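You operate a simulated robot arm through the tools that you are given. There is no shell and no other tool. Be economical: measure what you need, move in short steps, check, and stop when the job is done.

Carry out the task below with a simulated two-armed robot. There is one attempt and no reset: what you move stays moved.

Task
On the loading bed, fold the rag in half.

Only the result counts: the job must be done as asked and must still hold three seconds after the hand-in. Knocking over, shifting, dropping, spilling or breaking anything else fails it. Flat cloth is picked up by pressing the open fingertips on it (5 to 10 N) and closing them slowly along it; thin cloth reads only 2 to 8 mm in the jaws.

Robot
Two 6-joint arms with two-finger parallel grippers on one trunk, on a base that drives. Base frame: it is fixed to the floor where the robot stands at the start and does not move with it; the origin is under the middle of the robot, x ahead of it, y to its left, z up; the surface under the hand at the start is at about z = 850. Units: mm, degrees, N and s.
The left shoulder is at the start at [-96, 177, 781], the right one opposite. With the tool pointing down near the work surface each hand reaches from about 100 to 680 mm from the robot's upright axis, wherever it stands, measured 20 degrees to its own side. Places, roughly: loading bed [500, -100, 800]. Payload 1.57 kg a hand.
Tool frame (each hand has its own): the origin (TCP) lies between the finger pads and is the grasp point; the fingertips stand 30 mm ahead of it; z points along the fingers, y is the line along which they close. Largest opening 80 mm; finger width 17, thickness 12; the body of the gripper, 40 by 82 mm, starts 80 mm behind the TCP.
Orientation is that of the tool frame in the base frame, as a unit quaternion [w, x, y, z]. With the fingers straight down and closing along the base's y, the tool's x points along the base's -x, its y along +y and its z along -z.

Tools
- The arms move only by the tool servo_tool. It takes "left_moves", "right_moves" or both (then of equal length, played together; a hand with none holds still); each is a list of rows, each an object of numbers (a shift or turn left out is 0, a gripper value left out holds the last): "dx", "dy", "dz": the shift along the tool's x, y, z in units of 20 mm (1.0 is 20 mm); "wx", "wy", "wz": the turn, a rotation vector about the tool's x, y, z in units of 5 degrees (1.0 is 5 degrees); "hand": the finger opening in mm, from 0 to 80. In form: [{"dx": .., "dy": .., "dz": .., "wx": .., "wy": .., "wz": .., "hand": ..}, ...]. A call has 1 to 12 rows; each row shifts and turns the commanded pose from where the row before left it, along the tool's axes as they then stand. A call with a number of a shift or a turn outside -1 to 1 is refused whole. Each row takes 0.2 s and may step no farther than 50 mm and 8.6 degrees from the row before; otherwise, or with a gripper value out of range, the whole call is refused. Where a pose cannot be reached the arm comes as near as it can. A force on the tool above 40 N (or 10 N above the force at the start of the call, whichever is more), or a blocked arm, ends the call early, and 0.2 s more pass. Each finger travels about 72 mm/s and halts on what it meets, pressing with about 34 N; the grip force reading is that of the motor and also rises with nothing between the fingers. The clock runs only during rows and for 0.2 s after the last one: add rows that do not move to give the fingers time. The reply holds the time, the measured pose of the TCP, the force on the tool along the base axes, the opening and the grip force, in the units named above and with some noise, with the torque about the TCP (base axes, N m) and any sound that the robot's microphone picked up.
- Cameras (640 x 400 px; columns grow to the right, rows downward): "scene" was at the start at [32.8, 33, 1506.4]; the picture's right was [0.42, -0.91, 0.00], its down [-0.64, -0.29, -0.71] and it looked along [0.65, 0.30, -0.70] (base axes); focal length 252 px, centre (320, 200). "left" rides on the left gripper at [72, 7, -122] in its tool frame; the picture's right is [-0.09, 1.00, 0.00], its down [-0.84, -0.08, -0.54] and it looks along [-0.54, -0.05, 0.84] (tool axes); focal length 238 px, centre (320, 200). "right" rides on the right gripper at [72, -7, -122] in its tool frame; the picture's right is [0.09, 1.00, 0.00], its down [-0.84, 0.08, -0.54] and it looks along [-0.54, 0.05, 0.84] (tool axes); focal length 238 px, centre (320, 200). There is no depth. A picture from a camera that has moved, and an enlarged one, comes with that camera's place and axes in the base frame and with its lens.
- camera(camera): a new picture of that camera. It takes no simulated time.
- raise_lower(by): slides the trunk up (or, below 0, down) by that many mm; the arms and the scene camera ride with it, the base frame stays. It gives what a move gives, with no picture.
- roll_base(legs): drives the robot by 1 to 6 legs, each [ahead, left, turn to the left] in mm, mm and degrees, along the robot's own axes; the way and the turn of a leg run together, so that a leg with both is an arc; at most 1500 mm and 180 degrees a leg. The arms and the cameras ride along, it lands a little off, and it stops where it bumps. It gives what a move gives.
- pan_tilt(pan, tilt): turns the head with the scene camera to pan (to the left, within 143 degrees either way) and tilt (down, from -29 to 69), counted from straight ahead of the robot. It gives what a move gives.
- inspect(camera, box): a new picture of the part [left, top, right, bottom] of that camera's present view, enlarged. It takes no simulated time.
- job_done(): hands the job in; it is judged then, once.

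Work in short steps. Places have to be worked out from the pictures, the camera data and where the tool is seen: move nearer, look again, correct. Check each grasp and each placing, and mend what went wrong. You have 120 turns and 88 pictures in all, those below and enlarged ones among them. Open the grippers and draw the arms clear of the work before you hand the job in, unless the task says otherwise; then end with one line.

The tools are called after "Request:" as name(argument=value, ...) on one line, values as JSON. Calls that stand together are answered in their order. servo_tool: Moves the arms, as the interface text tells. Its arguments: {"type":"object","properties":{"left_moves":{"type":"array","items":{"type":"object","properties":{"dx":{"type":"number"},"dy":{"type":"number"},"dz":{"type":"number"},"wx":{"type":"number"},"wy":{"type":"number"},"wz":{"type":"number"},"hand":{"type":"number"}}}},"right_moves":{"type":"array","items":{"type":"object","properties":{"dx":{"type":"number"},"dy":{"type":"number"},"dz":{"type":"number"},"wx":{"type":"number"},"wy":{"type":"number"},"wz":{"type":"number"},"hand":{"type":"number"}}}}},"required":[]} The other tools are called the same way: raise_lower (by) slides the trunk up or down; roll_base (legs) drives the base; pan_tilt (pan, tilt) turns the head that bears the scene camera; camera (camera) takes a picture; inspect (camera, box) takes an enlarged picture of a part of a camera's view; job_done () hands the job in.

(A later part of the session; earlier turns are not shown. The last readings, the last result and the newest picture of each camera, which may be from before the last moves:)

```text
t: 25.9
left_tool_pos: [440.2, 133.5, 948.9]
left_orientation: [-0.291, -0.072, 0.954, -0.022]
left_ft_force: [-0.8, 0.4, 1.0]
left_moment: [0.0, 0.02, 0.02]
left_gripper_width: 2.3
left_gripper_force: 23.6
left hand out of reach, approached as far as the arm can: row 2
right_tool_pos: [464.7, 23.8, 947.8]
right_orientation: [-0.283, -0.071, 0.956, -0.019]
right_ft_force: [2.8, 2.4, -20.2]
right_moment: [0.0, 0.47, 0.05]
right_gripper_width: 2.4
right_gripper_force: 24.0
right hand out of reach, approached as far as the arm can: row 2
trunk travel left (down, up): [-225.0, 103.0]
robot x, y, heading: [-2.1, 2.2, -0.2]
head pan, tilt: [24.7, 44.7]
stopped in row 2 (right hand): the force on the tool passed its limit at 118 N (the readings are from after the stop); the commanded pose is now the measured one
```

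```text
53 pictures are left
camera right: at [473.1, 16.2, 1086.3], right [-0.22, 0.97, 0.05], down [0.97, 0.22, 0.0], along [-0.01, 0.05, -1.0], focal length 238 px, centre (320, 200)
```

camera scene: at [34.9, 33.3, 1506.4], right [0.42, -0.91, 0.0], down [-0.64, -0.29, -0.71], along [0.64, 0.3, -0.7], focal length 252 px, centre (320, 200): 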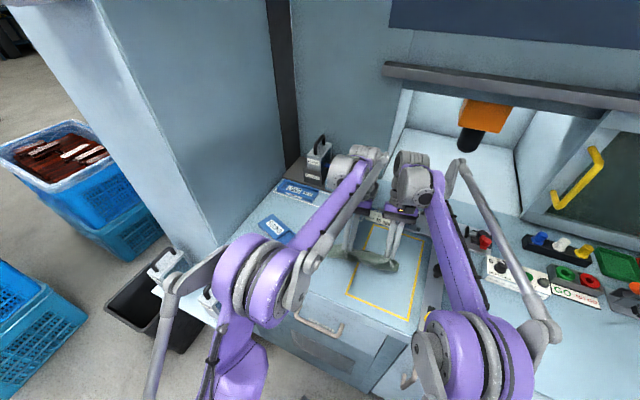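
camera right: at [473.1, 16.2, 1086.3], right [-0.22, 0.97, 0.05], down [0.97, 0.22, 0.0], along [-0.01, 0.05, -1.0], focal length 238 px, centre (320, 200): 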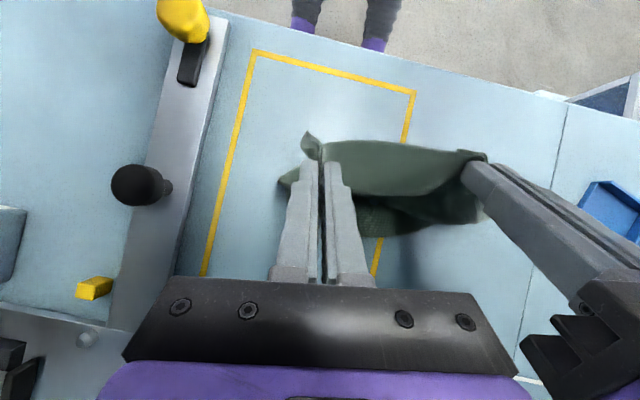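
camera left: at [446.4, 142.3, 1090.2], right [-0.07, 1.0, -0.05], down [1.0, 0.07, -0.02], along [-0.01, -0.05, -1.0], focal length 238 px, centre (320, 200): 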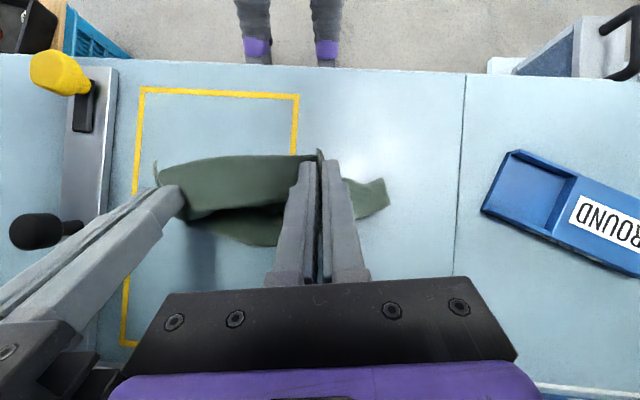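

Past about 33° the wrists reach their limit. I'll go back to the hang-and-lay idea with this tilt, where the cloth hangs nearly straight down: first I'll lift up and back so it hangs freely.

Request:
servo_tool(left_moves=[{"dx": 0.3, "dz": -0.5}, {"dx": 0.5, "dz": -0.45}, {"dx": 0.7, "dz": -0.1}, {"dx": 0.7, "dz": -0.1}, {"dx": 0.7, "dz": -0.05}, {"dx": 0.6, "dz": 0.1}, {}, {}], right_moves=[{"dx": 0.3, "dz": -0.5}, {"dx": 0.5, "dz": -0.45}, {"dx": 0.7, "dz": -0.1}, {"dx": 0.7, "dz": -0.1}, {"dx": 0.7, "dz": -0.05}, {"dx": 0.6, "dz": 0.1}, {}, {}])

Request:
camera(camera="left")

Request:
inspect(camera="scene", box=[280, 180, 480, 305])

Request:
camera(camera="right")

```text
t: 26.3
left_tool_pos: [438.8, 134.5, 952.7]
left_orientation: [-0.291, -0.072, 0.954, -0.022]
left_ft_force: [0.3, -0.4, 0.0]
left_moment: [-0.01, 0.03, 0.01]
left_gripper_width: 2.3
left_gripper_force: 23.5
right_tool_pos: [463.8, 23.4, 950.3]
right_orientation: [-0.28, -0.072, 0.957, -0.018]
right_ft_force: [0.5, 3.0, -13.7]
right_moment: [-0.08, 0.02, -0.01]
right_gripper_width: 2.0
right_gripper_force: 24.1
trunk travel left (down, up): [-225.0, 103.0]
robot x, y, heading: [-5.1, -1.7, 0.1]
head pan, tilt: [24.7, 44.7]
stopped in row 1 (right hand): the force on the tool passed its limit at 48 N (the readings are from after the stop); the commanded pose is now the measured one
```

```text
52 pictures are left
camera left: at [444.9, 141.9, 1094.8], right [-0.07, 1.0, -0.05], down [1.0, 0.07, -0.02], along [-0.01, -0.05, -1.0], focal length 238 px, centre (320, 200)
```

left: 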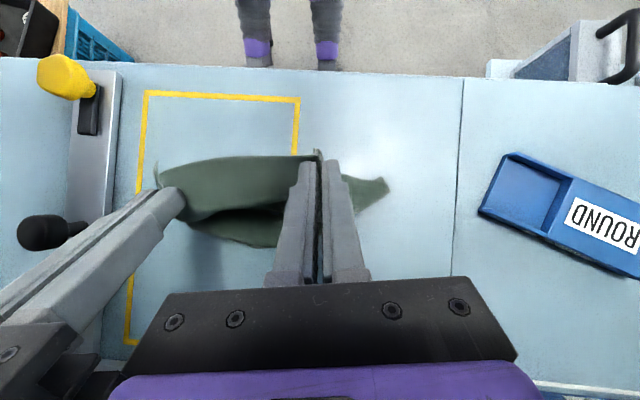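

```text
3.20 times, centred on (380, 242) of scene
camera zoom: at [33.3, 33.1, 1506.4], right [0.42, -0.91, 0.0], down [-0.64, -0.29, -0.71], along [0.65, 0.3, -0.7], focal length 806 px, centre (128, 64)
```

zoom: 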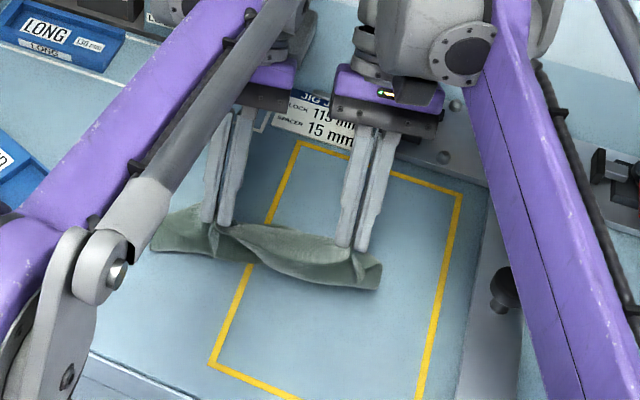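

```text
50 pictures are left
camera right: at [472.0, 15.9, 1090.6], right [-0.22, 0.97, 0.05], down [0.97, 0.22, 0.01], along [-0.01, 0.05, -1.0], focal length 238 px, centre (320, 200)
```

right: 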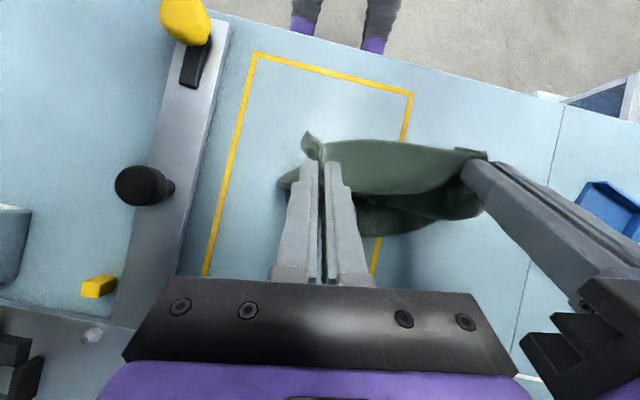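

The right gripper seems to be touching its own arm at this tilt (a downward force). I'll untilt both by 10° first.

Request:
servo_tool(left_moves=[{"wy": -0.5}, {"wy": -0.5}, {"wy": -0.5}, {"wy": -0.5}], right_moves=[{"wy": -0.5}, {"wy": -0.5}, {"wy": -0.5}, {"wy": -0.5}])

```text
t: 27.3
left_tool_pos: [437.7, 135.4, 953.9]
left_orientation: [-0.206, -0.074, 0.976, -0.016]
left_ft_force: [-0.5, -0.1, 0.3]
left_moment: [0.01, 0.0, 0.02]
left_gripper_width: 2.5
left_gripper_force: 23.9
right_tool_pos: [462.1, 24.0, 950.9]
right_orientation: [-0.196, -0.073, 0.978, -0.013]
right_ft_force: [0.2, 1.0, -0.2]
right_moment: [-0.02, 0.0, 0.02]
right_gripper_width: 2.2
right_gripper_force: 23.9
trunk travel left (down, up): [-225.0, 103.0]
robot x, y, heading: [-2.3, -2.2, -0.2]
head pan, tilt: [24.7, 44.7]
```

That freed it. Now I'll lift up and back so the cloth hangs.

Request:
servo_tool(left_moves=[{"dx": 0.35, "dz": -0.8}, {"dx": 0.5, "dz": -0.6}, {"dx": 0.7, "dz": 0}, {"dx": 0.7, "dz": 0.1}, {"dx": 0.7, "dz": 0.1}, {"dx": 0.7, "dz": 0.1}, {}, {}], right_moves=[{"dx": 0.35, "dz": -0.8}, {"dx": 0.5, "dz": -0.6}, {"dx": 0.7, "dz": 0}, {"dx": 0.7, "dz": 0.1}, {"dx": 0.7, "dz": 0.1}, {"dx": 0.7, "dz": 0.1}, {}, {}])

Request:
camera(camera="left")

Request:
inspect(camera="scene", box=[280, 180, 480, 305])

Request:
camera(camera="right")

```text
t: 29.1
left_tool_pos: [379.8, 126.1, 1004.2]
left_orientation: [-0.207, -0.073, 0.976, -0.016]
left_ft_force: [-0.6, 1.0, -0.7]
left_moment: [-0.01, -0.01, 0.02]
left_gripper_width: 2.6
left_gripper_force: 24.0
right_tool_pos: [404.0, 13.9, 998.8]
right_orientation: [-0.196, -0.073, 0.978, -0.013]
right_ft_force: [-0.9, 0.3, -0.5]
right_moment: [-0.01, 0.0, 0.04]
right_gripper_width: 2.2
right_gripper_force: 23.5
trunk travel left (down, up): [-225.0, 103.0]
robot x, y, heading: [-0.1, -0.6, 0.1]
head pan, tilt: [24.7, 44.7]
```

```text
49 pictures are left
camera left: at [360.9, 130.2, 1145.0], right [-0.07, 1.0, -0.04], down [0.99, 0.07, 0.16], along [0.16, -0.03, -0.99], focal length 238 px, centre (320, 200)
```

left: 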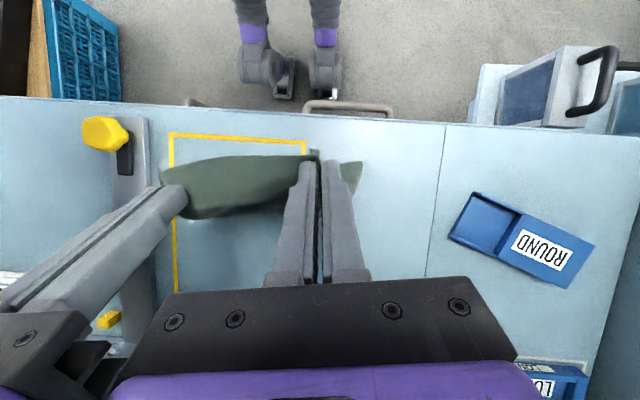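

```text
3.20 times, centred on (380, 242) of scene
camera zoom: at [32.3, 32.9, 1506.4], right [0.42, -0.91, 0.0], down [-0.64, -0.29, -0.71], along [0.65, 0.3, -0.7], focal length 806 px, centre (128, 64)
```

zoom: 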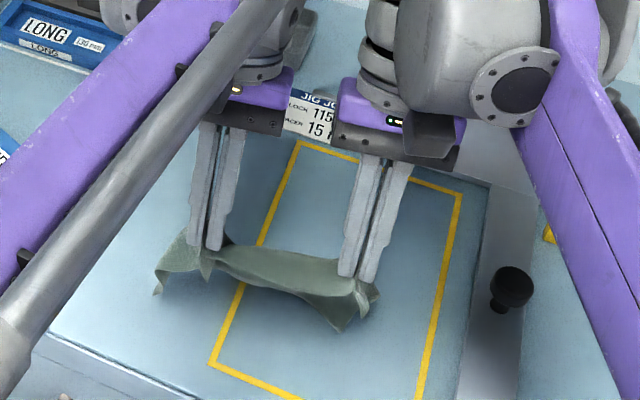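

```text
47 pictures are left
camera right: at [387.6, 3.4, 1137.2], right [-0.23, 0.97, 0.04], down [0.96, 0.22, 0.18], along [0.16, 0.08, -0.98], focal length 238 px, centre (320, 200)
```

right: 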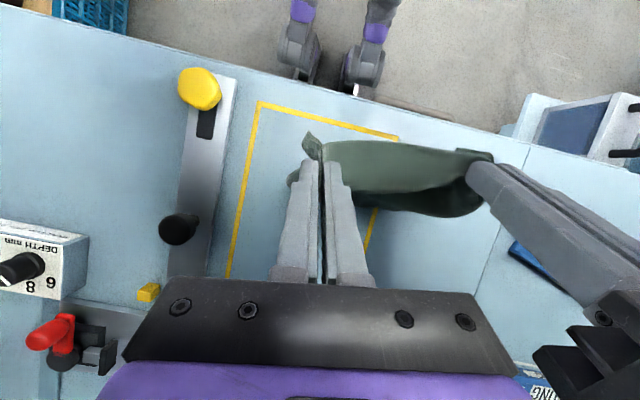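

The rag now hangs nearly straight down with its free corners under or slightly behind the tips. I'll touch the free edge down, then move forward while descending so it trails behind.

Request:
servo_tool(left_moves=[{"dx": -0.245, "dz": 0.575}, {"dx": -0.245, "dz": 0.575}, {"dx": -0.76}, {"dx": -0.76}, {"dx": -0.76}, {"dx": -0.76}, {"dx": -0.76}, {}], right_moves=[{"dx": -0.245, "dz": 0.575}, {"dx": -0.245, "dz": 0.575}, {"dx": -0.76}, {"dx": -0.76}, {"dx": -0.76}, {"dx": -0.76}, {"dx": -0.76}, {}])

Request:
inspect(camera="scene", box=[280, 180, 480, 305])

Request:
camera(camera="right")

```text
t: 30.9
left_tool_pos: [448.6, 135.1, 946.9]
left_orientation: [-0.206, -0.073, 0.976, -0.016]
left_ft_force: [-0.2, 0.0, 0.0]
left_moment: [0.01, 0.0, -0.01]
left_gripper_width: 2.6
left_gripper_force: 23.8
right_tool_pos: [475.0, 23.5, 944.1]
right_orientation: [-0.195, -0.074, 0.978, -0.013]
right_ft_force: [-0.5, -0.7, 0.3]
right_moment: [-0.02, -0.02, 0.03]
right_gripper_width: 2.7
right_gripper_force: 24.1
trunk travel left (down, up): [-225.0, 103.0]
robot x, y, heading: [1.2, 1.1, -0.1]
head pan, tilt: [24.7, 44.7]
```

```text
3.20 times, centred on (380, 242) of scene
camera zoom: at [31.9, 32.8, 1506.4], right [0.42, -0.91, 0.0], down [-0.64, -0.29, -0.71], along [0.65, 0.3, -0.7], focal length 806 px, centre (128, 64)
```

zoom: 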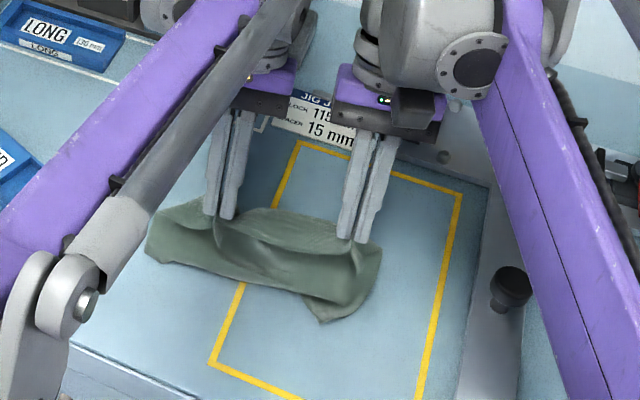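

```text
45 pictures are left
camera right: at [458.3, 12.7, 1083.6], right [-0.23, 0.97, 0.04], down [0.96, 0.22, 0.18], along [0.16, 0.08, -0.98], focal length 238 px, centre (320, 200)
```

right: 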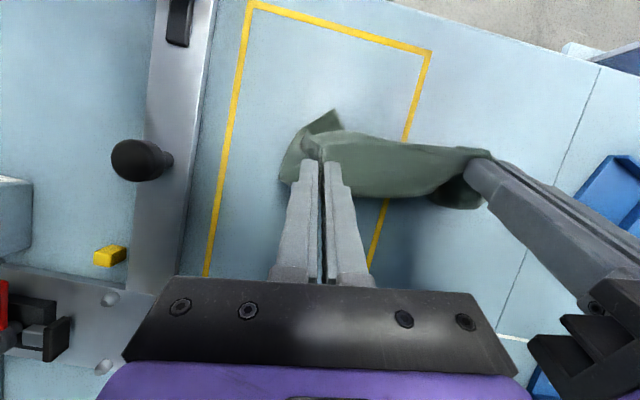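

The free edge is now trailing behind the hands, with its corners at about x≈417 and the tips at x≈440–463. I'll continue forward and down to lay out the lower half.

Request:
servo_tool(left_moves=[{"dx": -0.63, "dz": 0.21}, {"dx": -0.63, "dz": 0.21}, {"dx": -0.63, "dz": 0.21}, {"dx": -0.63, "dz": 0.21}, {}], right_moves=[{"dx": -0.63, "dz": 0.21}, {"dx": -0.63, "dz": 0.21}, {"dx": -0.63, "dz": 0.21}, {"dx": -0.63, "dz": 0.21}, {}])

Request:
inspect(camera="scene", box=[280, 180, 480, 305])

Request:
camera(camera="right")

Request:
camera(camera="left")

```text
t: 32.1
left_tool_pos: [486.6, 141.9, 910.6]
left_orientation: [-0.206, -0.073, 0.976, -0.015]
left_ft_force: [-0.9, -0.3, 0.3]
left_moment: [0.03, 0.0, -0.03]
left_gripper_width: 2.4
left_gripper_force: 24.2
right_tool_pos: [515.6, 29.6, 909.8]
right_orientation: [-0.196, -0.073, 0.978, -0.014]
right_ft_force: [0.2, -0.1, -0.1]
right_moment: [0.02, 0.03, 0.02]
right_gripper_width: 2.2
right_gripper_force: 23.8
trunk travel left (down, up): [-225.0, 103.0]
robot x, y, heading: [0.8, 1.3, 0.1]
head pan, tilt: [24.7, 44.7]
```

```text
3.20 times, centred on (380, 242) of scene
camera zoom: at [32.1, 32.9, 1506.4], right [0.42, -0.91, 0.0], down [-0.64, -0.29, -0.71], along [0.65, 0.3, -0.7], focal length 806 px, centre (128, 64)
```

zoom: 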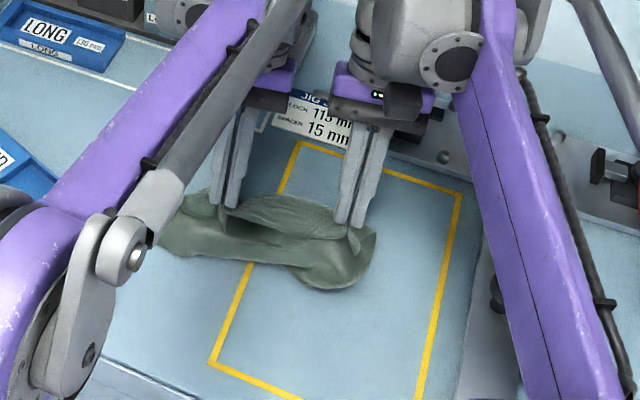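

```text
43 pictures are left
camera right: at [498.1, 18.8, 1048.4], right [-0.23, 0.97, 0.04], down [0.96, 0.22, 0.18], along [0.16, 0.08, -0.98], focal length 238 px, centre (320, 200)
```

right: 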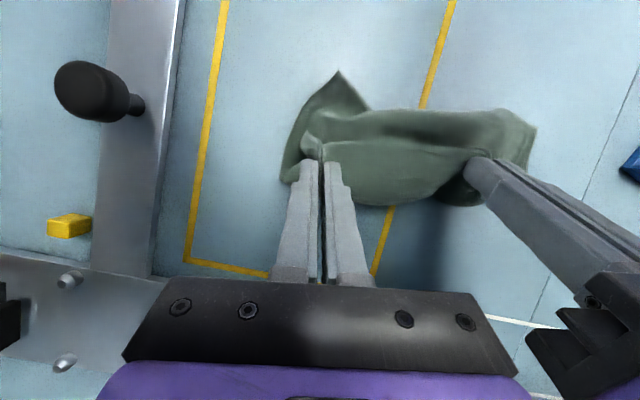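

```text
42 pictures are left
camera left: at [468.4, 145.7, 1051.9], right [-0.07, 1.0, -0.04], down [0.99, 0.07, 0.16], along [0.16, -0.03, -0.99], focal length 238 px, centre (320, 200)
```

left: 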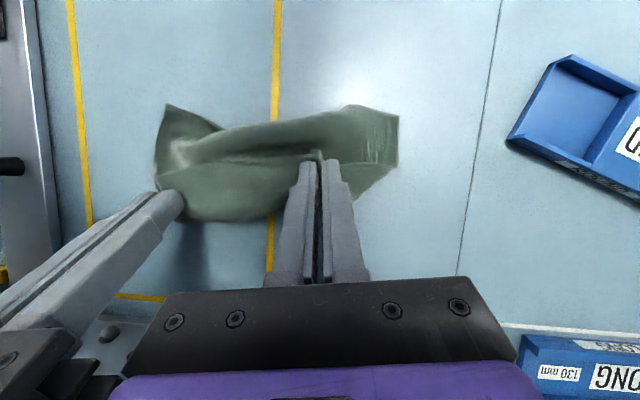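

The free edge now lies straight at x≈429 (D at y≈20, C at y≈197), behind the grips. I'll bring the held edge back over it, untilting to vertical and descending: left tip to about (441,165), right tip to about (441,51).

Request:
servo_tool(left_moves=[{"dx": 0.25, "dy": 0.245, "dz": 0.31, "wy": -0.77}, {"dx": 0.27, "dy": 0.245, "dz": 0.29, "wy": -0.77}, {"dx": 0.29, "dy": 0.245, "dz": 0.28, "wy": -0.77}, {"dx": 0.3, "dy": 0.245, "dz": 0.26, "wy": -0.77}, {"dx": 0.32, "dy": 0.245, "dz": 0.2, "wy": -0.77}, {"dx": 0.34, "dy": 0.245, "dz": 0.1, "wy": -0.77}, {}], right_moves=[{"dx": 0.47, "dy": 0.27, "dz": 0.4, "wy": -0.75}, {"dx": 0.5, "dy": 0.27, "dz": 0.36, "wy": -0.75}, {"dx": 0.52, "dy": 0.27, "dz": 0.33, "wy": -0.75}, {"dx": 0.54, "dy": 0.27, "dz": 0.29, "wy": -0.75}, {"dx": 0.56, "dy": 0.27, "dz": 0.22, "wy": -0.75}, {"dx": 0.58, "dy": 0.27, "dz": 0.12, "wy": -0.75}, {}])

Request:
inspect(camera="scene", box=[280, 180, 480, 305])

Request:
camera(camera="right")

Request:
camera(camera="left")

```text
t: 33.7
left_tool_pos: [442.4, 164.3, 890.4]
left_orientation: [-0.007, -0.075, 0.997, 0.0]
left_ft_force: [0.1, 0.0, -0.5]
left_moment: [0.04, 0.05, -0.02]
left_gripper_width: 2.4
left_gripper_force: 24.1
right_tool_pos: [442.4, 54.0, 890.1]
right_orientation: [-0.002, -0.075, 0.997, 0.002]
right_ft_force: [0.9, 0.5, 0.0]
right_moment: [-0.01, 0.02, -0.03]
right_gripper_width: 2.4
right_gripper_force: 24.1
trunk travel left (down, up): [-225.0, 103.0]
robot x, y, heading: [-1.6, 0.2, 0.1]
head pan, tilt: [24.7, 44.7]
```

```text
3.20 times, centred on (380, 242) of scene
camera zoom: at [33.6, 33.0, 1506.4], right [0.42, -0.91, 0.0], down [-0.64, -0.29, -0.71], along [0.65, 0.3, -0.7], focal length 806 px, centre (128, 64)
```

zoom: 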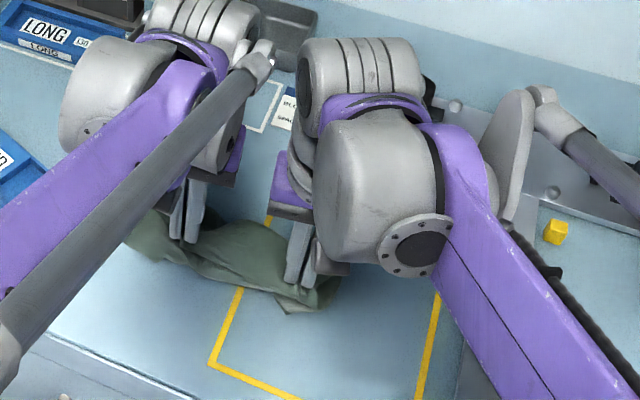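

```text
40 pictures are left
camera right: at [373.9, 34.3, 1012.0], right [-0.24, 0.97, 0.0], down [0.82, 0.2, 0.54], along [0.52, 0.13, -0.84], focal length 238 px, centre (320, 200)
```

right: 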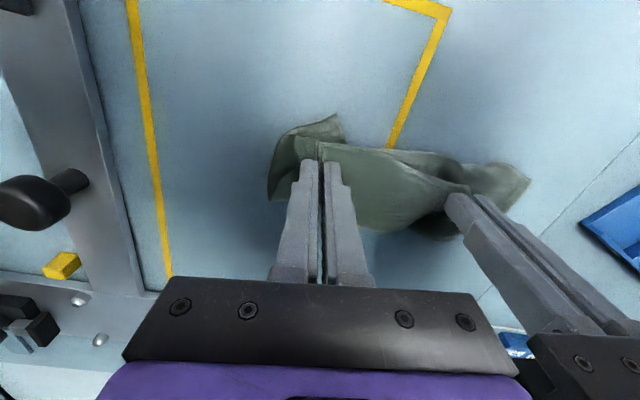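

```text
39 pictures are left
camera left: at [370.4, 160.2, 1014.7], right [-0.06, 1.0, 0.0], down [0.85, 0.05, 0.53], along [0.53, 0.03, -0.85], focal length 238 px, centre (320, 200)
```

left: 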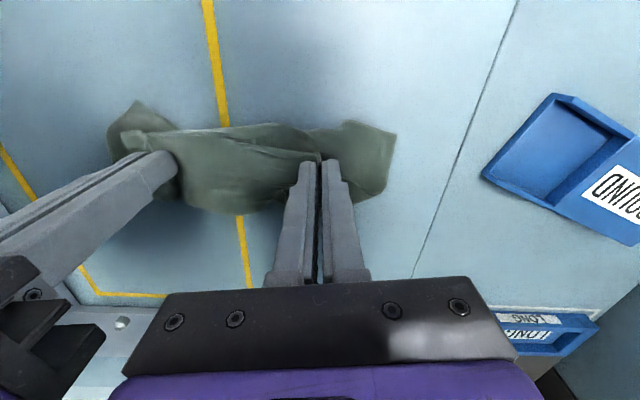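

The held edge is almost over the free edge, offset about 20 mm in x and y. I'll shift the hands by (-18,+12), lower to the table and open slowly so the puckers spread out.

Request:
servo_tool(left_moves=[{"dx": 0.4, "dy": 0.36}, {"dx": 0.4, "dy": 0.37}, {"dz": 0.2}, {"dz": 0.1}, {"hand": 4}, {"hand": 8}, {"hand": 13}, {"hand": 18}, {"hand": 24}, {}], right_moves=[{"dx": 0.4, "dy": 0.36}, {"dx": 0.4, "dy": 0.37}, {"dz": 0.2}, {"dz": 0.1}, {"hand": 4}, {"hand": 8}, {"hand": 13}, {"hand": 18}, {"hand": 24}, {}])

Request:
camera(camera="right")

Request:
camera(camera="left")

```text
t: 35.9
left_tool_pos: [424.1, 176.0, 885.8]
left_orientation: [-0.007, -0.075, 0.997, -0.001]
left_ft_force: [-0.8, 0.6, 0.5]
left_moment: [-0.01, 0.0, -0.01]
left_gripper_width: 23.5
left_gripper_force: 0.1
right_tool_pos: [422.7, 65.4, 886.5]
right_orientation: [-0.002, -0.074, 0.997, 0.002]
right_ft_force: [0.0, -0.3, 0.2]
right_moment: [0.0, 0.0, -0.01]
right_gripper_width: 23.7
right_gripper_force: 0.0
trunk travel left (down, up): [-225.0, 103.0]
robot x, y, heading: [-1.9, 1.4, 0.4]
head pan, tilt: [24.7, 44.7]
```

```text
38 pictures are left
camera right: at [354.3, 46.7, 1006.3], right [-0.24, 0.97, 0.0], down [0.82, 0.2, 0.54], along [0.52, 0.13, -0.84], focal length 238 px, centre (320, 200)
```

right: 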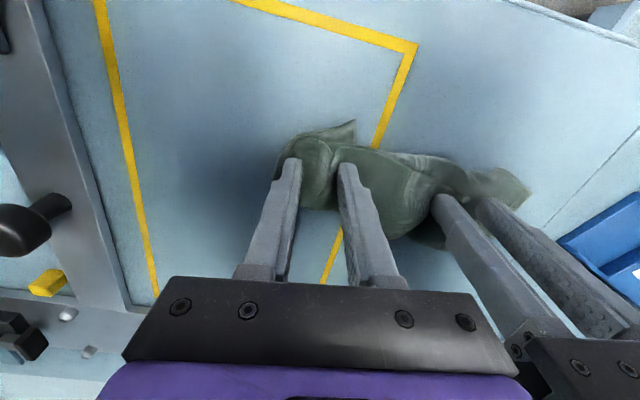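

```text
37 pictures are left
camera left: at [352.4, 172.5, 1009.3], right [-0.06, 1.0, 0.0], down [0.85, 0.05, 0.53], along [0.53, 0.03, -0.85], focal length 238 px, centre (320, 200)
```

left: 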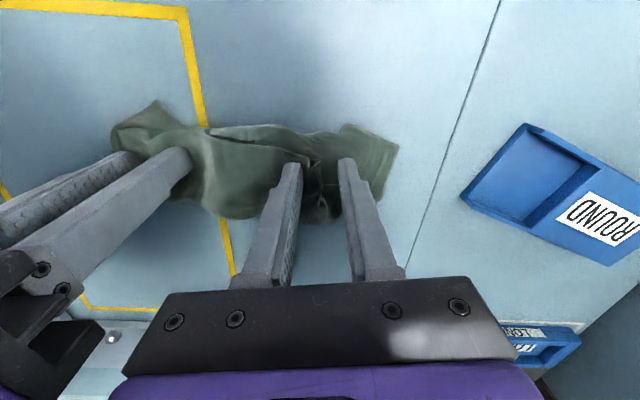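

Both hands have let go. I'll raise them to see the result.

Request:
servo_tool(left_moves=[{"dz": -0.7}, {"dz": -1}, {"dz": -1}, {"dz": -1}, {"dz": -1, "dy": 1}, {"dy": 1, "dz": -0.5}, {"dy": 1}], right_moves=[{"dz": -0.7}, {"dz": -1}, {"dz": -1}, {"dz": -1}, {"dz": -1, "dy": -1}, {"dy": -1, "dz": -0.5}, {"dy": -1}])

Request:
inspect(camera="right", box=[280, 60, 560, 235])

Request:
inspect(camera="left", box=[60, 60, 340, 235])

Request:
inspect(camera="scene", box=[280, 180, 480, 305])

```text
t: 37.5
left_tool_pos: [417.3, 237.6, 992.3]
left_orientation: [-0.007, -0.074, 0.997, 0.0]
left_ft_force: [0.4, 0.0, -0.3]
left_moment: [0.03, 0.02, -0.02]
left_gripper_width: 24.0
left_gripper_force: 0.0
right_tool_pos: [432.4, 3.1, 988.2]
right_orientation: [-0.003, -0.075, 0.997, 0.002]
right_ft_force: [-0.2, 0.0, -0.2]
right_moment: [-0.01, 0.02, -0.02]
right_gripper_width: 23.9
right_gripper_force: 0.1
trunk travel left (down, up): [-225.0, 103.0]
robot x, y, heading: [-2.6, -2.1, -0.1]
head pan, tilt: [24.7, 44.7]
```

```text
2.29 times, centred on (420, 148) of right
camera zoom: at [363.7, -15.6, 1109.7], right [-0.24, 0.97, 0.0], down [0.82, 0.2, 0.54], along [0.52, 0.13, -0.84], focal length 545 px, centre (91, 320)
```

zoom: 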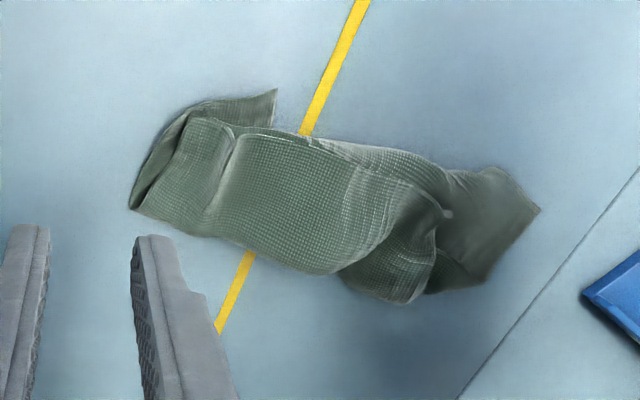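

```text
2.29 times, centred on (200, 148) of left
camera zoom: at [345.2, 233.1, 1116.0], right [-0.06, 1.0, 0.0], down [0.85, 0.05, 0.53], along [0.53, 0.03, -0.85], focal length 545 px, centre (594, 320)
```

zoom: 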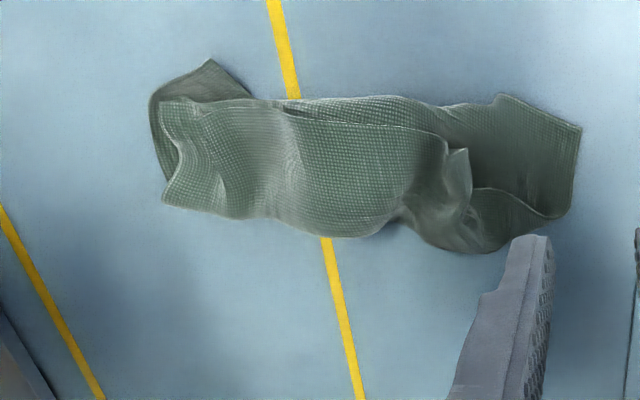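

```text
3.20 times, centred on (380, 242) of scene
camera zoom: at [32.5, 32.9, 1506.4], right [0.42, -0.91, 0.0], down [-0.64, -0.29, -0.71], along [0.65, 0.3, -0.7], focal length 806 px, centre (128, 64)
```

zoom: 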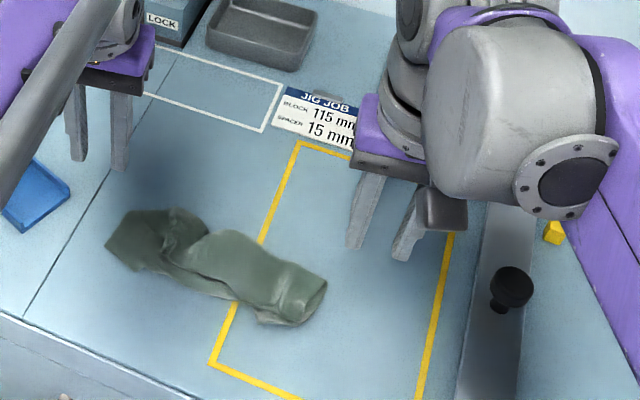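

The rag is folded in half, but the layers aren't aligned: D≈(386,74) and C≈(406,225) below, A≈(405,41) and B≈(417,177) on top. I'll straighten the lower layer first by pinning C with the left fingertips and dragging D outward with the right.

Request:
servo_tool(left_moves=[{"dx": 0.24, "dy": -0.7, "hand": 0}, {"dx": 0.23, "dy": -0.75}, {"dz": 1}, {"dz": 1}, {"dz": 1}, {"dz": 1}, {"dz": 0.9}], right_moves=[{"dx": 0.43, "dy": 0.9, "hand": 0}, {"dx": 0.42, "dy": 0.9}, {"dx": 0.42, "dy": 0.87, "dz": 0.5}, {"dx": 0.42, "dy": 0.87, "dz": 1}, {"dz": 1}, {"dz": 1}, {"dz": 1}])

Request:
camera(camera="right")

Request:
camera(camera="left")

```text
t: 39.1
left_tool_pos: [409.8, 205.0, 895.2]
left_orientation: [-0.007, -0.075, 0.997, 0.0]
left_ft_force: [0.1, -0.4, -0.6]
left_moment: [-0.02, -0.02, 0.01]
left_gripper_width: 0.1
left_gripper_force: 21.6
right_tool_pos: [387.7, 70.6, 899.2]
right_orientation: [-0.001, -0.074, 0.997, 0.001]
right_ft_force: [-0.3, 0.1, 0.0]
right_moment: [-0.01, 0.01, -0.03]
right_gripper_width: 0.2
right_gripper_force: 21.6
trunk travel left (down, up): [-225.0, 103.0]
robot x, y, heading: [-0.8, 0.6, -0.1]
head pan, tilt: [24.7, 44.7]
```

```text
33 pictures are left
camera right: at [319.0, 52.7, 1020.2], right [-0.24, 0.97, 0.0], down [0.82, 0.2, 0.54], along [0.52, 0.13, -0.84], focal length 238 px, centre (320, 200)
```

right: 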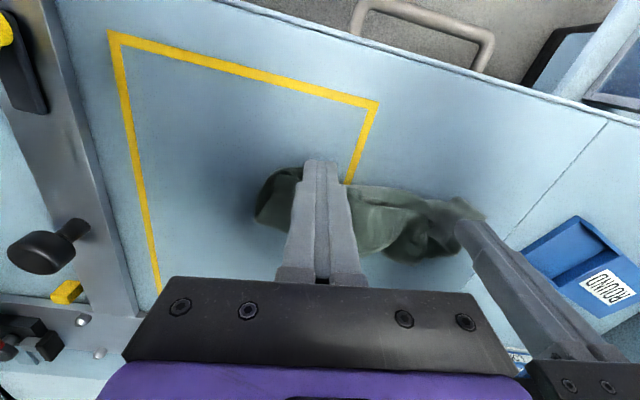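

```text
32 pictures are left
camera left: at [338.9, 200.4, 1018.5], right [-0.06, 1.0, 0.0], down [0.85, 0.05, 0.53], along [0.53, 0.03, -0.85], focal length 238 px, centre (320, 200)
```

left: 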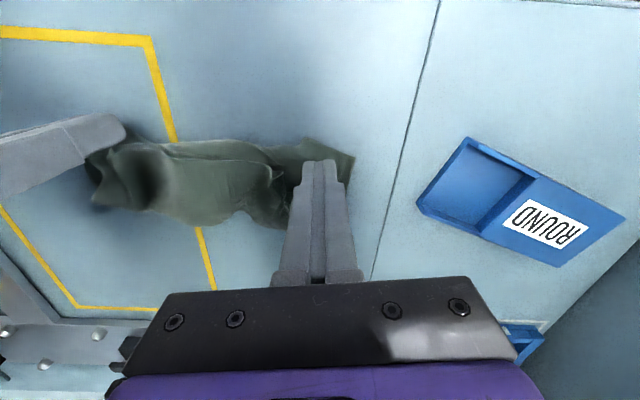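

The tips sit over C and D. I'll lower both to contact.

Request:
servo_tool(left_moves=[{"dz": 0.4}, {"dz": 0.2}, {"dz": 0.06}, {}], right_moves=[{"dx": -0.2, "dz": 0.5}, {"dz": 0.25}, {"dz": 0.1}, {}])

```text
t: 40.1
left_tool_pos: [408.9, 204.5, 880.5]
left_orientation: [-0.005, -0.075, 0.997, 0.0]
left_ft_force: [1.3, -1.9, 15.5]
left_moment: [-0.01, -0.07, -0.02]
left_gripper_width: 0.0
left_gripper_force: 22.0
right_tool_pos: [389.7, 71.8, 882.2]
right_orientation: [-0.002, -0.074, 0.997, 0.001]
right_ft_force: [-0.7, -0.1, 0.7]
right_moment: [-0.03, -0.02, 0.02]
right_gripper_width: 0.0
right_gripper_force: 21.7
trunk travel left (down, up): [-225.0, 103.0]
robot x, y, heading: [-6.5, -2.4, 0.2]
head pan, tilt: [24.7, 44.7]
```

The left is pinning with 15 N and the right is just off the cloth. I'll press the right a bit, then drag it toward -y.

Request:
servo_tool(right_moves=[{"dz": 0.07}, {}, {"dy": -0.3}, {"dy": -0.3}, {"dy": -0.3}])

```text
t: 41.3
left_tool_pos: [409.7, 206.6, 880.7]
left_orientation: [-0.007, -0.075, 0.997, 0.0]
left_ft_force: [4.1, -1.8, 22.4]
left_moment: [-0.01, -0.15, 0.01]
left_gripper_width: 0.1
left_gripper_force: 20.9
right_tool_pos: [392.9, 52.4, 882.7]
right_orientation: [-0.001, -0.074, 0.997, 0.003]
right_ft_force: [0.7, 2.4, 10.4]
right_moment: [0.04, -0.03, 0.02]
right_gripper_width: 0.0
right_gripper_force: 21.1
trunk travel left (down, up): [-225.0, 103.0]
robot x, y, heading: [3.5, 1.7, -0.2]
head pan, tilt: [24.7, 44.7]
```

Contact is good, so I'll continue dragging another 24 mm and then look.

Request:
servo_tool(right_moves=[{"dy": -0.3, "dx": 0.05}, {"dy": -0.3, "dx": 0.05}, {"dy": -0.3, "dx": 0.05}, {"dy": -0.3, "dx": 0.05}, {}])

Request:
camera(camera="right")

Request:
camera(camera="left")

```text
t: 42.5
left_tool_pos: [408.8, 206.3, 881.2]
left_orientation: [-0.006, -0.075, 0.997, -0.001]
left_ft_force: [3.6, -5.3, 16.8]
left_moment: [-0.12, -0.09, 0.01]
left_gripper_width: 0.0
left_gripper_force: 21.0
right_tool_pos: [390.3, 31.3, 881.8]
right_orientation: [-0.001, -0.075, 0.997, 0.003]
right_ft_force: [0.8, 11.4, 27.1]
right_moment: [0.25, -0.16, 0.1]
right_gripper_width: 0.0
right_gripper_force: 21.5
trunk travel left (down, up): [-225.0, 103.0]
robot x, y, heading: [4.0, 1.2, -0.1]
head pan, tilt: [24.7, 44.7]
```

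```text
31 pictures are left
camera right: at [323.1, 11.6, 1002.0], right [-0.24, 0.97, 0.01], down [0.82, 0.2, 0.54], along [0.52, 0.13, -0.84], focal length 238 px, centre (320, 200)
```

right: 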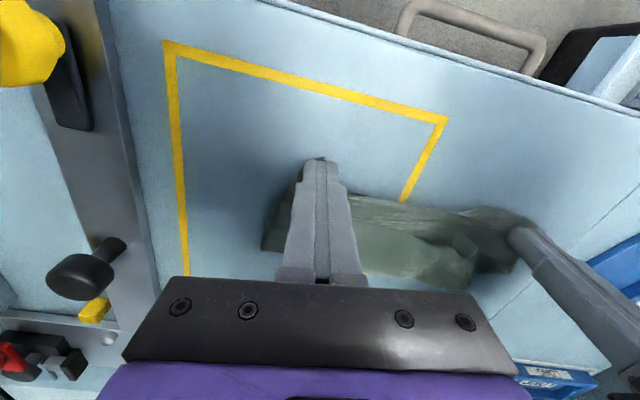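

```text
30 pictures are left
camera left: at [337.0, 201.8, 1004.6], right [-0.06, 1.0, 0.0], down [0.85, 0.05, 0.53], along [0.53, 0.03, -0.85], focal length 238 px, centre (320, 200)
```

left: 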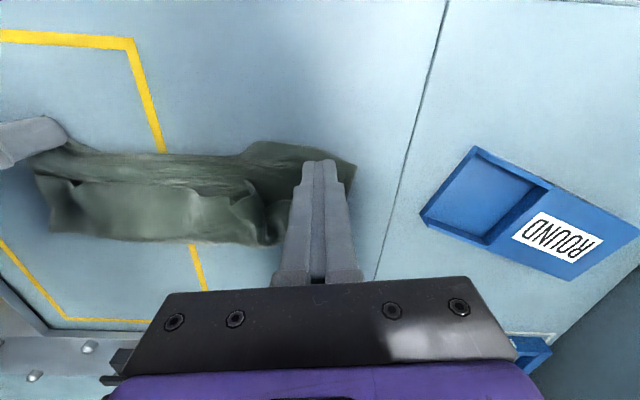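

The lower layer is now straight between C and D. I'll lift both hands and look at the top layer.

Request:
servo_tool(left_moves=[{"dz": -0.6}, {"dz": -1}, {"dz": -1}, {"dz": -1}, {"dz": -1, "dy": 1}, {"dy": 0.5}], right_moves=[{"dz": -0.6}, {"dz": -1}, {"dz": -1}, {"dz": -1}, {"dz": -1, "dy": -1}, {"dy": -0.5}])

Request:
camera(camera="right")

Request:
inspect(camera="left", box=[60, 70, 380, 270])

```text
t: 43.9
left_tool_pos: [405.8, 237.0, 972.4]
left_orientation: [-0.007, -0.075, 0.997, 0.0]
left_ft_force: [0.2, 0.1, 0.9]
left_moment: [0.0, 0.02, 0.01]
left_gripper_width: 0.0
left_gripper_force: 21.3
right_tool_pos: [399.1, -4.2, 973.9]
right_orientation: [-0.002, -0.074, 0.997, 0.002]
right_ft_force: [0.9, -0.2, 0.4]
right_moment: [0.03, -0.03, 0.03]
right_gripper_width: 0.0
right_gripper_force: 21.1
trunk travel left (down, up): [-225.0, 103.0]
robot x, y, heading: [0.9, 1.0, -0.2]
head pan, tilt: [24.7, 44.7]
```

```text
29 pictures are left
camera right: at [330.8, -21.2, 1094.4], right [-0.24, 0.97, 0.0], down [0.82, 0.2, 0.54], along [0.52, 0.13, -0.84], focal length 238 px, centre (320, 200)
```

right: 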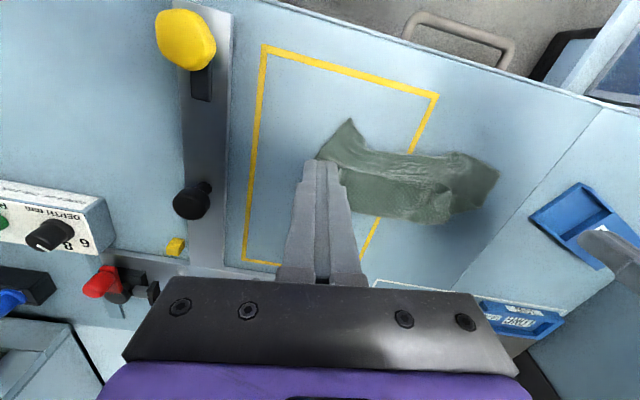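

```text
2.00 times, centred on (220, 170) of left
camera zoom: at [333.8, 232.7, 1095.0], right [-0.06, 1.0, 0.0], down [0.85, 0.05, 0.53], along [0.53, 0.03, -0.85], focal length 477 px, centre (520, 260)
```

zoom: 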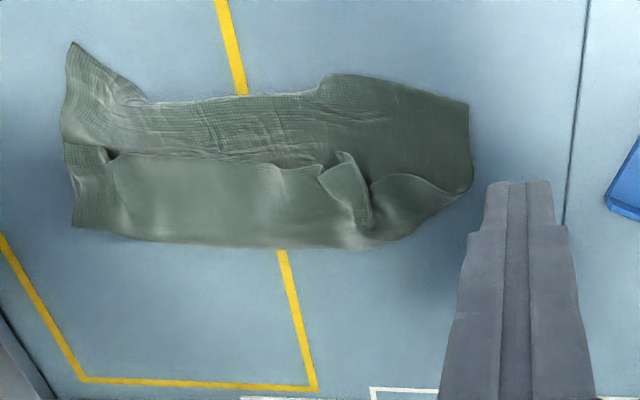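

The lower layer is straight (D≈(378,26), C≈(394,211)). The top edge is about 40–50 mm short of it, with B≈(423,146) standing up as a ridge. I'll pin the lower layer near D with the right hand and position the left over B's ridge.

Request:
servo_tool(left_moves=[{"dx": -0.11, "dy": -0.89, "hand": 40}, {"dx": -0.11, "dy": -0.89}, {"dx": -0.11, "dy": -0.89}, {"dx": -0.11, "dy": -0.88, "dz": 0.8}, {"dx": -0.11, "dy": -0.88, "dz": 0.9}, {"dz": 0.9}, {"dz": 0.8}], right_moves=[{"dx": -0.16, "dy": 0.93}, {"dx": -0.17, "dy": 0.94}, {"dz": 0.7}, {"dz": 0.9}, {"dz": 0.9}, {"dz": 0.9}, {"dz": 0.8}])

Request:
camera(camera="left")

Request:
camera(camera="right")

```text
t: 45.5
left_tool_pos: [432.1, 148.9, 905.4]
left_orientation: [-0.007, -0.075, 0.997, 0.0]
left_ft_force: [0.0, 0.5, -0.2]
left_moment: [-0.02, -0.04, -0.03]
left_gripper_width: 39.9
left_gripper_force: 0.0
right_tool_pos: [399.9, 35.9, 890.3]
right_orientation: [-0.002, -0.074, 0.997, 0.002]
right_ft_force: [0.0, 0.7, -1.2]
right_moment: [-0.01, 0.01, -0.02]
right_gripper_width: 0.1
right_gripper_force: 21.0
trunk travel left (down, up): [-225.0, 103.0]
robot x, y, heading: [-1.0, 2.1, -0.4]
head pan, tilt: [24.7, 44.7]
```

```text
27 pictures are left
camera left: at [360.2, 145.3, 1027.7], right [-0.06, 1.0, 0.0], down [0.85, 0.05, 0.53], along [0.53, 0.03, -0.85], focal length 238 px, centre (320, 200)
```

left: 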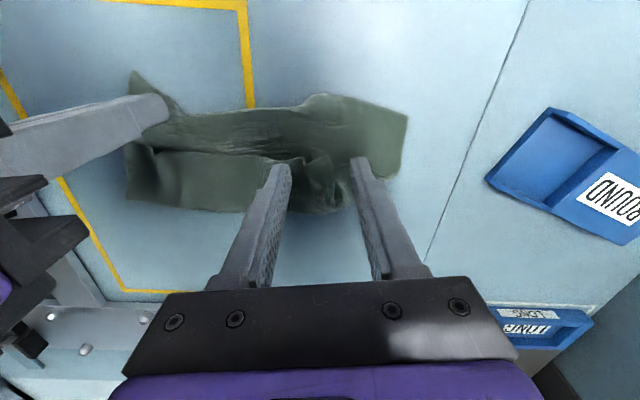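

```text
26 pictures are left
camera right: at [331.5, 17.3, 1011.3], right [-0.24, 0.97, 0.0], down [0.82, 0.2, 0.54], along [0.52, 0.13, -0.84], focal length 238 px, centre (320, 200)
```

right: 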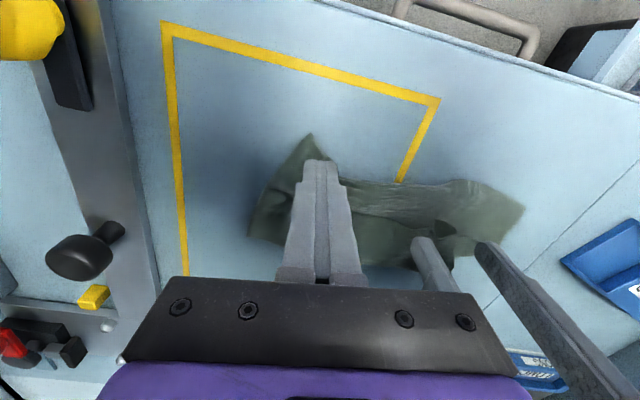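

The ridge lies between the left fingers. I'll lower the left to just above contact and press the right to pin.

Request:
servo_tool(left_moves=[{"dz": 0.5}, {"dz": 0.4}, {"dz": 0.1}, {}], right_moves=[{"dz": 0.3}, {"dz": 0.1}, {"dz": 0.05}, {}])

```text
t: 46.5
left_tool_pos: [429.4, 149.0, 884.7]
left_orientation: [-0.006, -0.075, 0.997, 0.0]
left_ft_force: [0.1, 0.4, 1.2]
left_moment: [0.01, 0.04, -0.01]
left_gripper_width: 40.1
left_gripper_force: 0.1
right_tool_pos: [397.5, 36.0, 880.7]
right_orientation: [-0.002, -0.074, 0.997, 0.002]
right_ft_force: [5.1, 1.4, 27.2]
right_moment: [0.29, -0.29, -0.06]
right_gripper_width: 0.0
right_gripper_force: 21.1
trunk travel left (down, up): [-225.0, 103.0]
robot x, y, heading: [0.9, 1.7, -0.1]
head pan, tilt: [24.7, 44.7]
```

The right is pinning with 27 N and the left is barely touching. I'll close the left slowly on the ridge.

Request:
servo_tool(left_moves=[{"hand": 35}, {"hand": 30}, {"hand": 25}, {"hand": 20}, {"hand": 15}, {"hand": 10}, {"hand": 5}, {"hand": 0}, {}, {}])

Request:
camera(camera="left")

```text
t: 47.7
left_tool_pos: [430.4, 148.8, 883.1]
left_orientation: [-0.007, -0.075, 0.997, 0.0]
left_ft_force: [0.2, -1.2, 3.0]
left_moment: [-0.07, 0.02, 0.01]
left_gripper_width: 2.7
left_gripper_force: 13.3
right_tool_pos: [397.6, 36.1, 882.2]
right_orientation: [-0.001, -0.074, 0.997, 0.002]
right_ft_force: [1.7, 0.9, 18.0]
right_moment: [0.21, -0.15, -0.02]
right_gripper_width: 0.0
right_gripper_force: 21.0
trunk travel left (down, up): [-225.0, 103.0]
robot x, y, heading: [3.5, 1.1, -0.0]
head pan, tilt: [24.7, 44.7]
stopped in row 6 (right hand): the force on the tool passed its limit at 40 N (the readings are from after the stop); the commanded pose is now the measured one
```

```text
25 pictures are left
camera left: at [358.0, 145.2, 1007.7], right [-0.06, 1.0, 0.0], down [0.85, 0.05, 0.53], along [0.53, 0.03, -0.85], focal length 238 px, centre (320, 200)
```

left: 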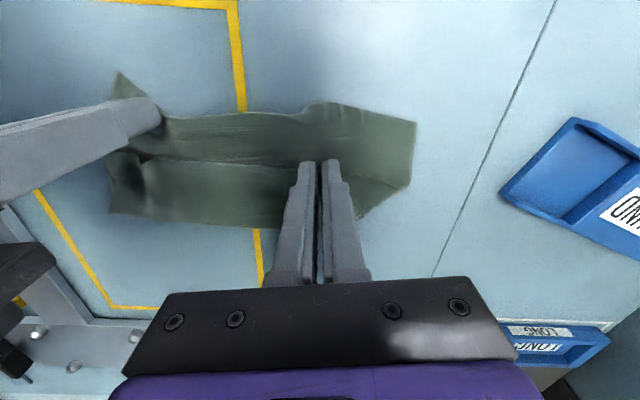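

B is held (2.7 mm). I'll lift it a little, carry it to about (406,178) near C, lower and open.

Request:
servo_tool(left_moves=[{"dz": -0.5, "hand": 0}, {"dz": -0.2, "dx": 0.2, "dy": 0.3}, {"dx": 0.26, "dy": 0.44}, {"dx": 0.26, "dy": 0.44}, {"dx": 0.26, "dy": 0.44}, {"dz": 0.4}, {}])

Request:
camera(camera="left")

```text
t: 49.3
left_tool_pos: [406.6, 178.4, 889.6]
left_orientation: [-0.006, -0.076, 0.997, 0.0]
left_ft_force: [-0.5, -0.6, 0.6]
left_moment: [0.0, -0.01, 0.0]
left_gripper_width: 2.5
left_gripper_force: 24.0
right_tool_pos: [396.8, 35.9, 880.4]
right_orientation: [-0.001, -0.074, 0.997, 0.001]
right_ft_force: [3.6, 1.4, 30.0]
right_moment: [0.32, -0.3, -0.04]
right_gripper_width: 0.0
right_gripper_force: 21.6
trunk travel left (down, up): [-225.0, 103.0]
robot x, y, heading: [1.5, -0.0, 0.0]
head pan, tilt: [24.7, 44.7]
```

```text
24 pictures are left
camera left: at [334.1, 174.6, 1013.7], right [-0.06, 1.0, 0.0], down [0.85, 0.05, 0.53], along [0.53, 0.03, -0.85], focal length 238 px, centre (320, 200)
```

left: 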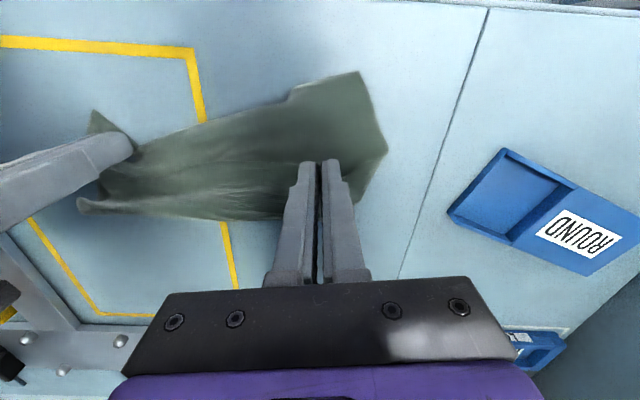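

The lower layer seems to have come along with the grip. I'll zoom in to understand this.

Request:
inspect(camera="left", box=[70, 60, 410, 272])

Request:
inspect(camera="scene", box=[280, 200, 460, 312])

```text
1.88 times, centred on (240, 166) of left
camera zoom: at [334.1, 174.6, 1013.7], right [-0.06, 1.0, 0.0], down [0.85, 0.05, 0.53], along [0.53, 0.03, -0.85], focal length 449 px, centre (471, 264)
```

zoom: 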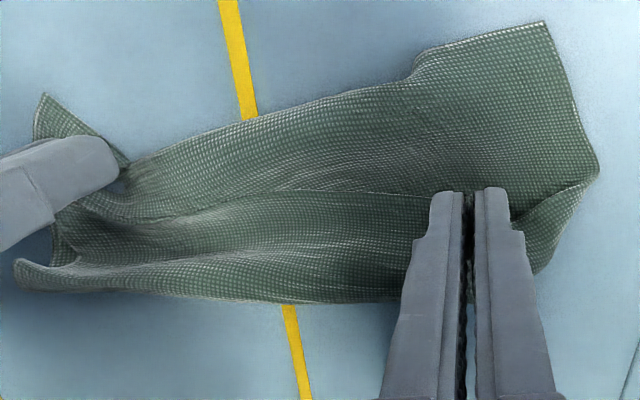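

```text
3.56 times, centred on (370, 256) of scene
camera zoom: at [31.2, 32.9, 1506.5], right [0.42, -0.91, 0.0], down [-0.64, -0.29, -0.71], along [0.65, 0.3, -0.7], focal length 895 px, centre (142, 1)
```

zoom: 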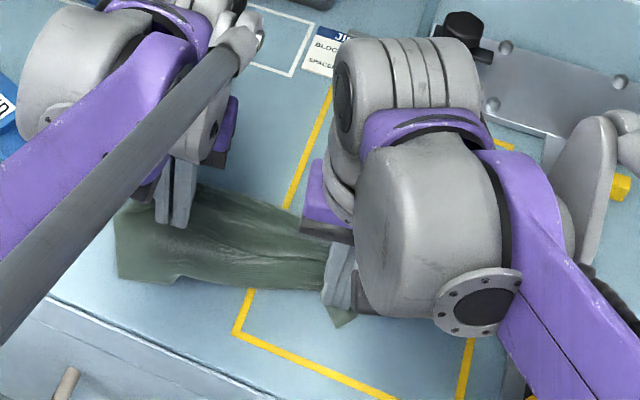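

Both layers got pinched. I'll let go, lift both hands and look again.

Request:
servo_tool(left_moves=[{"dz": 0.15, "hand": 6}, {"hand": 14}, {"hand": 24}, {"hand": 34}, {"dz": -0.8}, {"dz": -1}, {"dz": -1}, {"dz": -1, "dy": 0.8}, {"dy": 1}], right_moves=[{}, {}, {}, {}, {"dz": -0.8}, {"dz": -1}, {"dz": -1}, {"dz": -1, "dy": -0.8}, {"dy": -1}])

Request:
inspect(camera="left", box=[40, 60, 380, 272])

```text
t: 51.3
left_tool_pos: [401.2, 212.1, 964.8]
left_orientation: [-0.007, -0.076, 0.997, -0.001]
left_ft_force: [-0.2, -0.3, -0.5]
left_moment: [0.01, 0.0, -0.01]
left_gripper_width: 33.9
left_gripper_force: 0.0
right_tool_pos: [404.2, -0.6, 957.4]
right_orientation: [-0.002, -0.075, 0.997, 0.002]
right_ft_force: [-0.5, 0.2, 0.0]
right_moment: [-0.02, 0.0, -0.01]
right_gripper_width: 0.0
right_gripper_force: 21.5
trunk travel left (down, up): [-225.0, 103.0]
robot x, y, heading: [-1.1, -1.4, -0.2]
head pan, tilt: [24.7, 44.7]
```

```text
1.88 times, centred on (210, 166) of left
camera zoom: at [329.7, 209.1, 1087.3], right [-0.06, 1.0, 0.0], down [0.85, 0.05, 0.53], along [0.53, 0.03, -0.85], focal length 449 px, centre (527, 264)
```

zoom: 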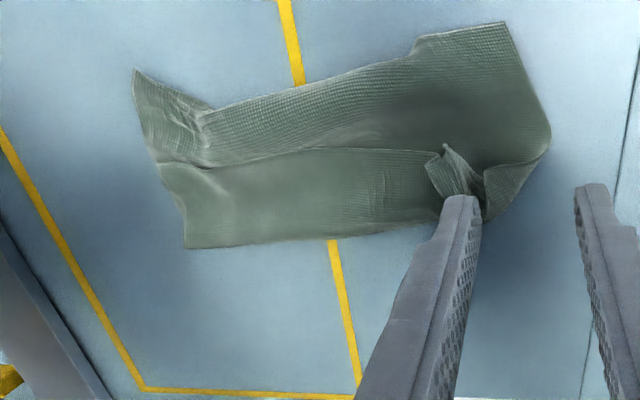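

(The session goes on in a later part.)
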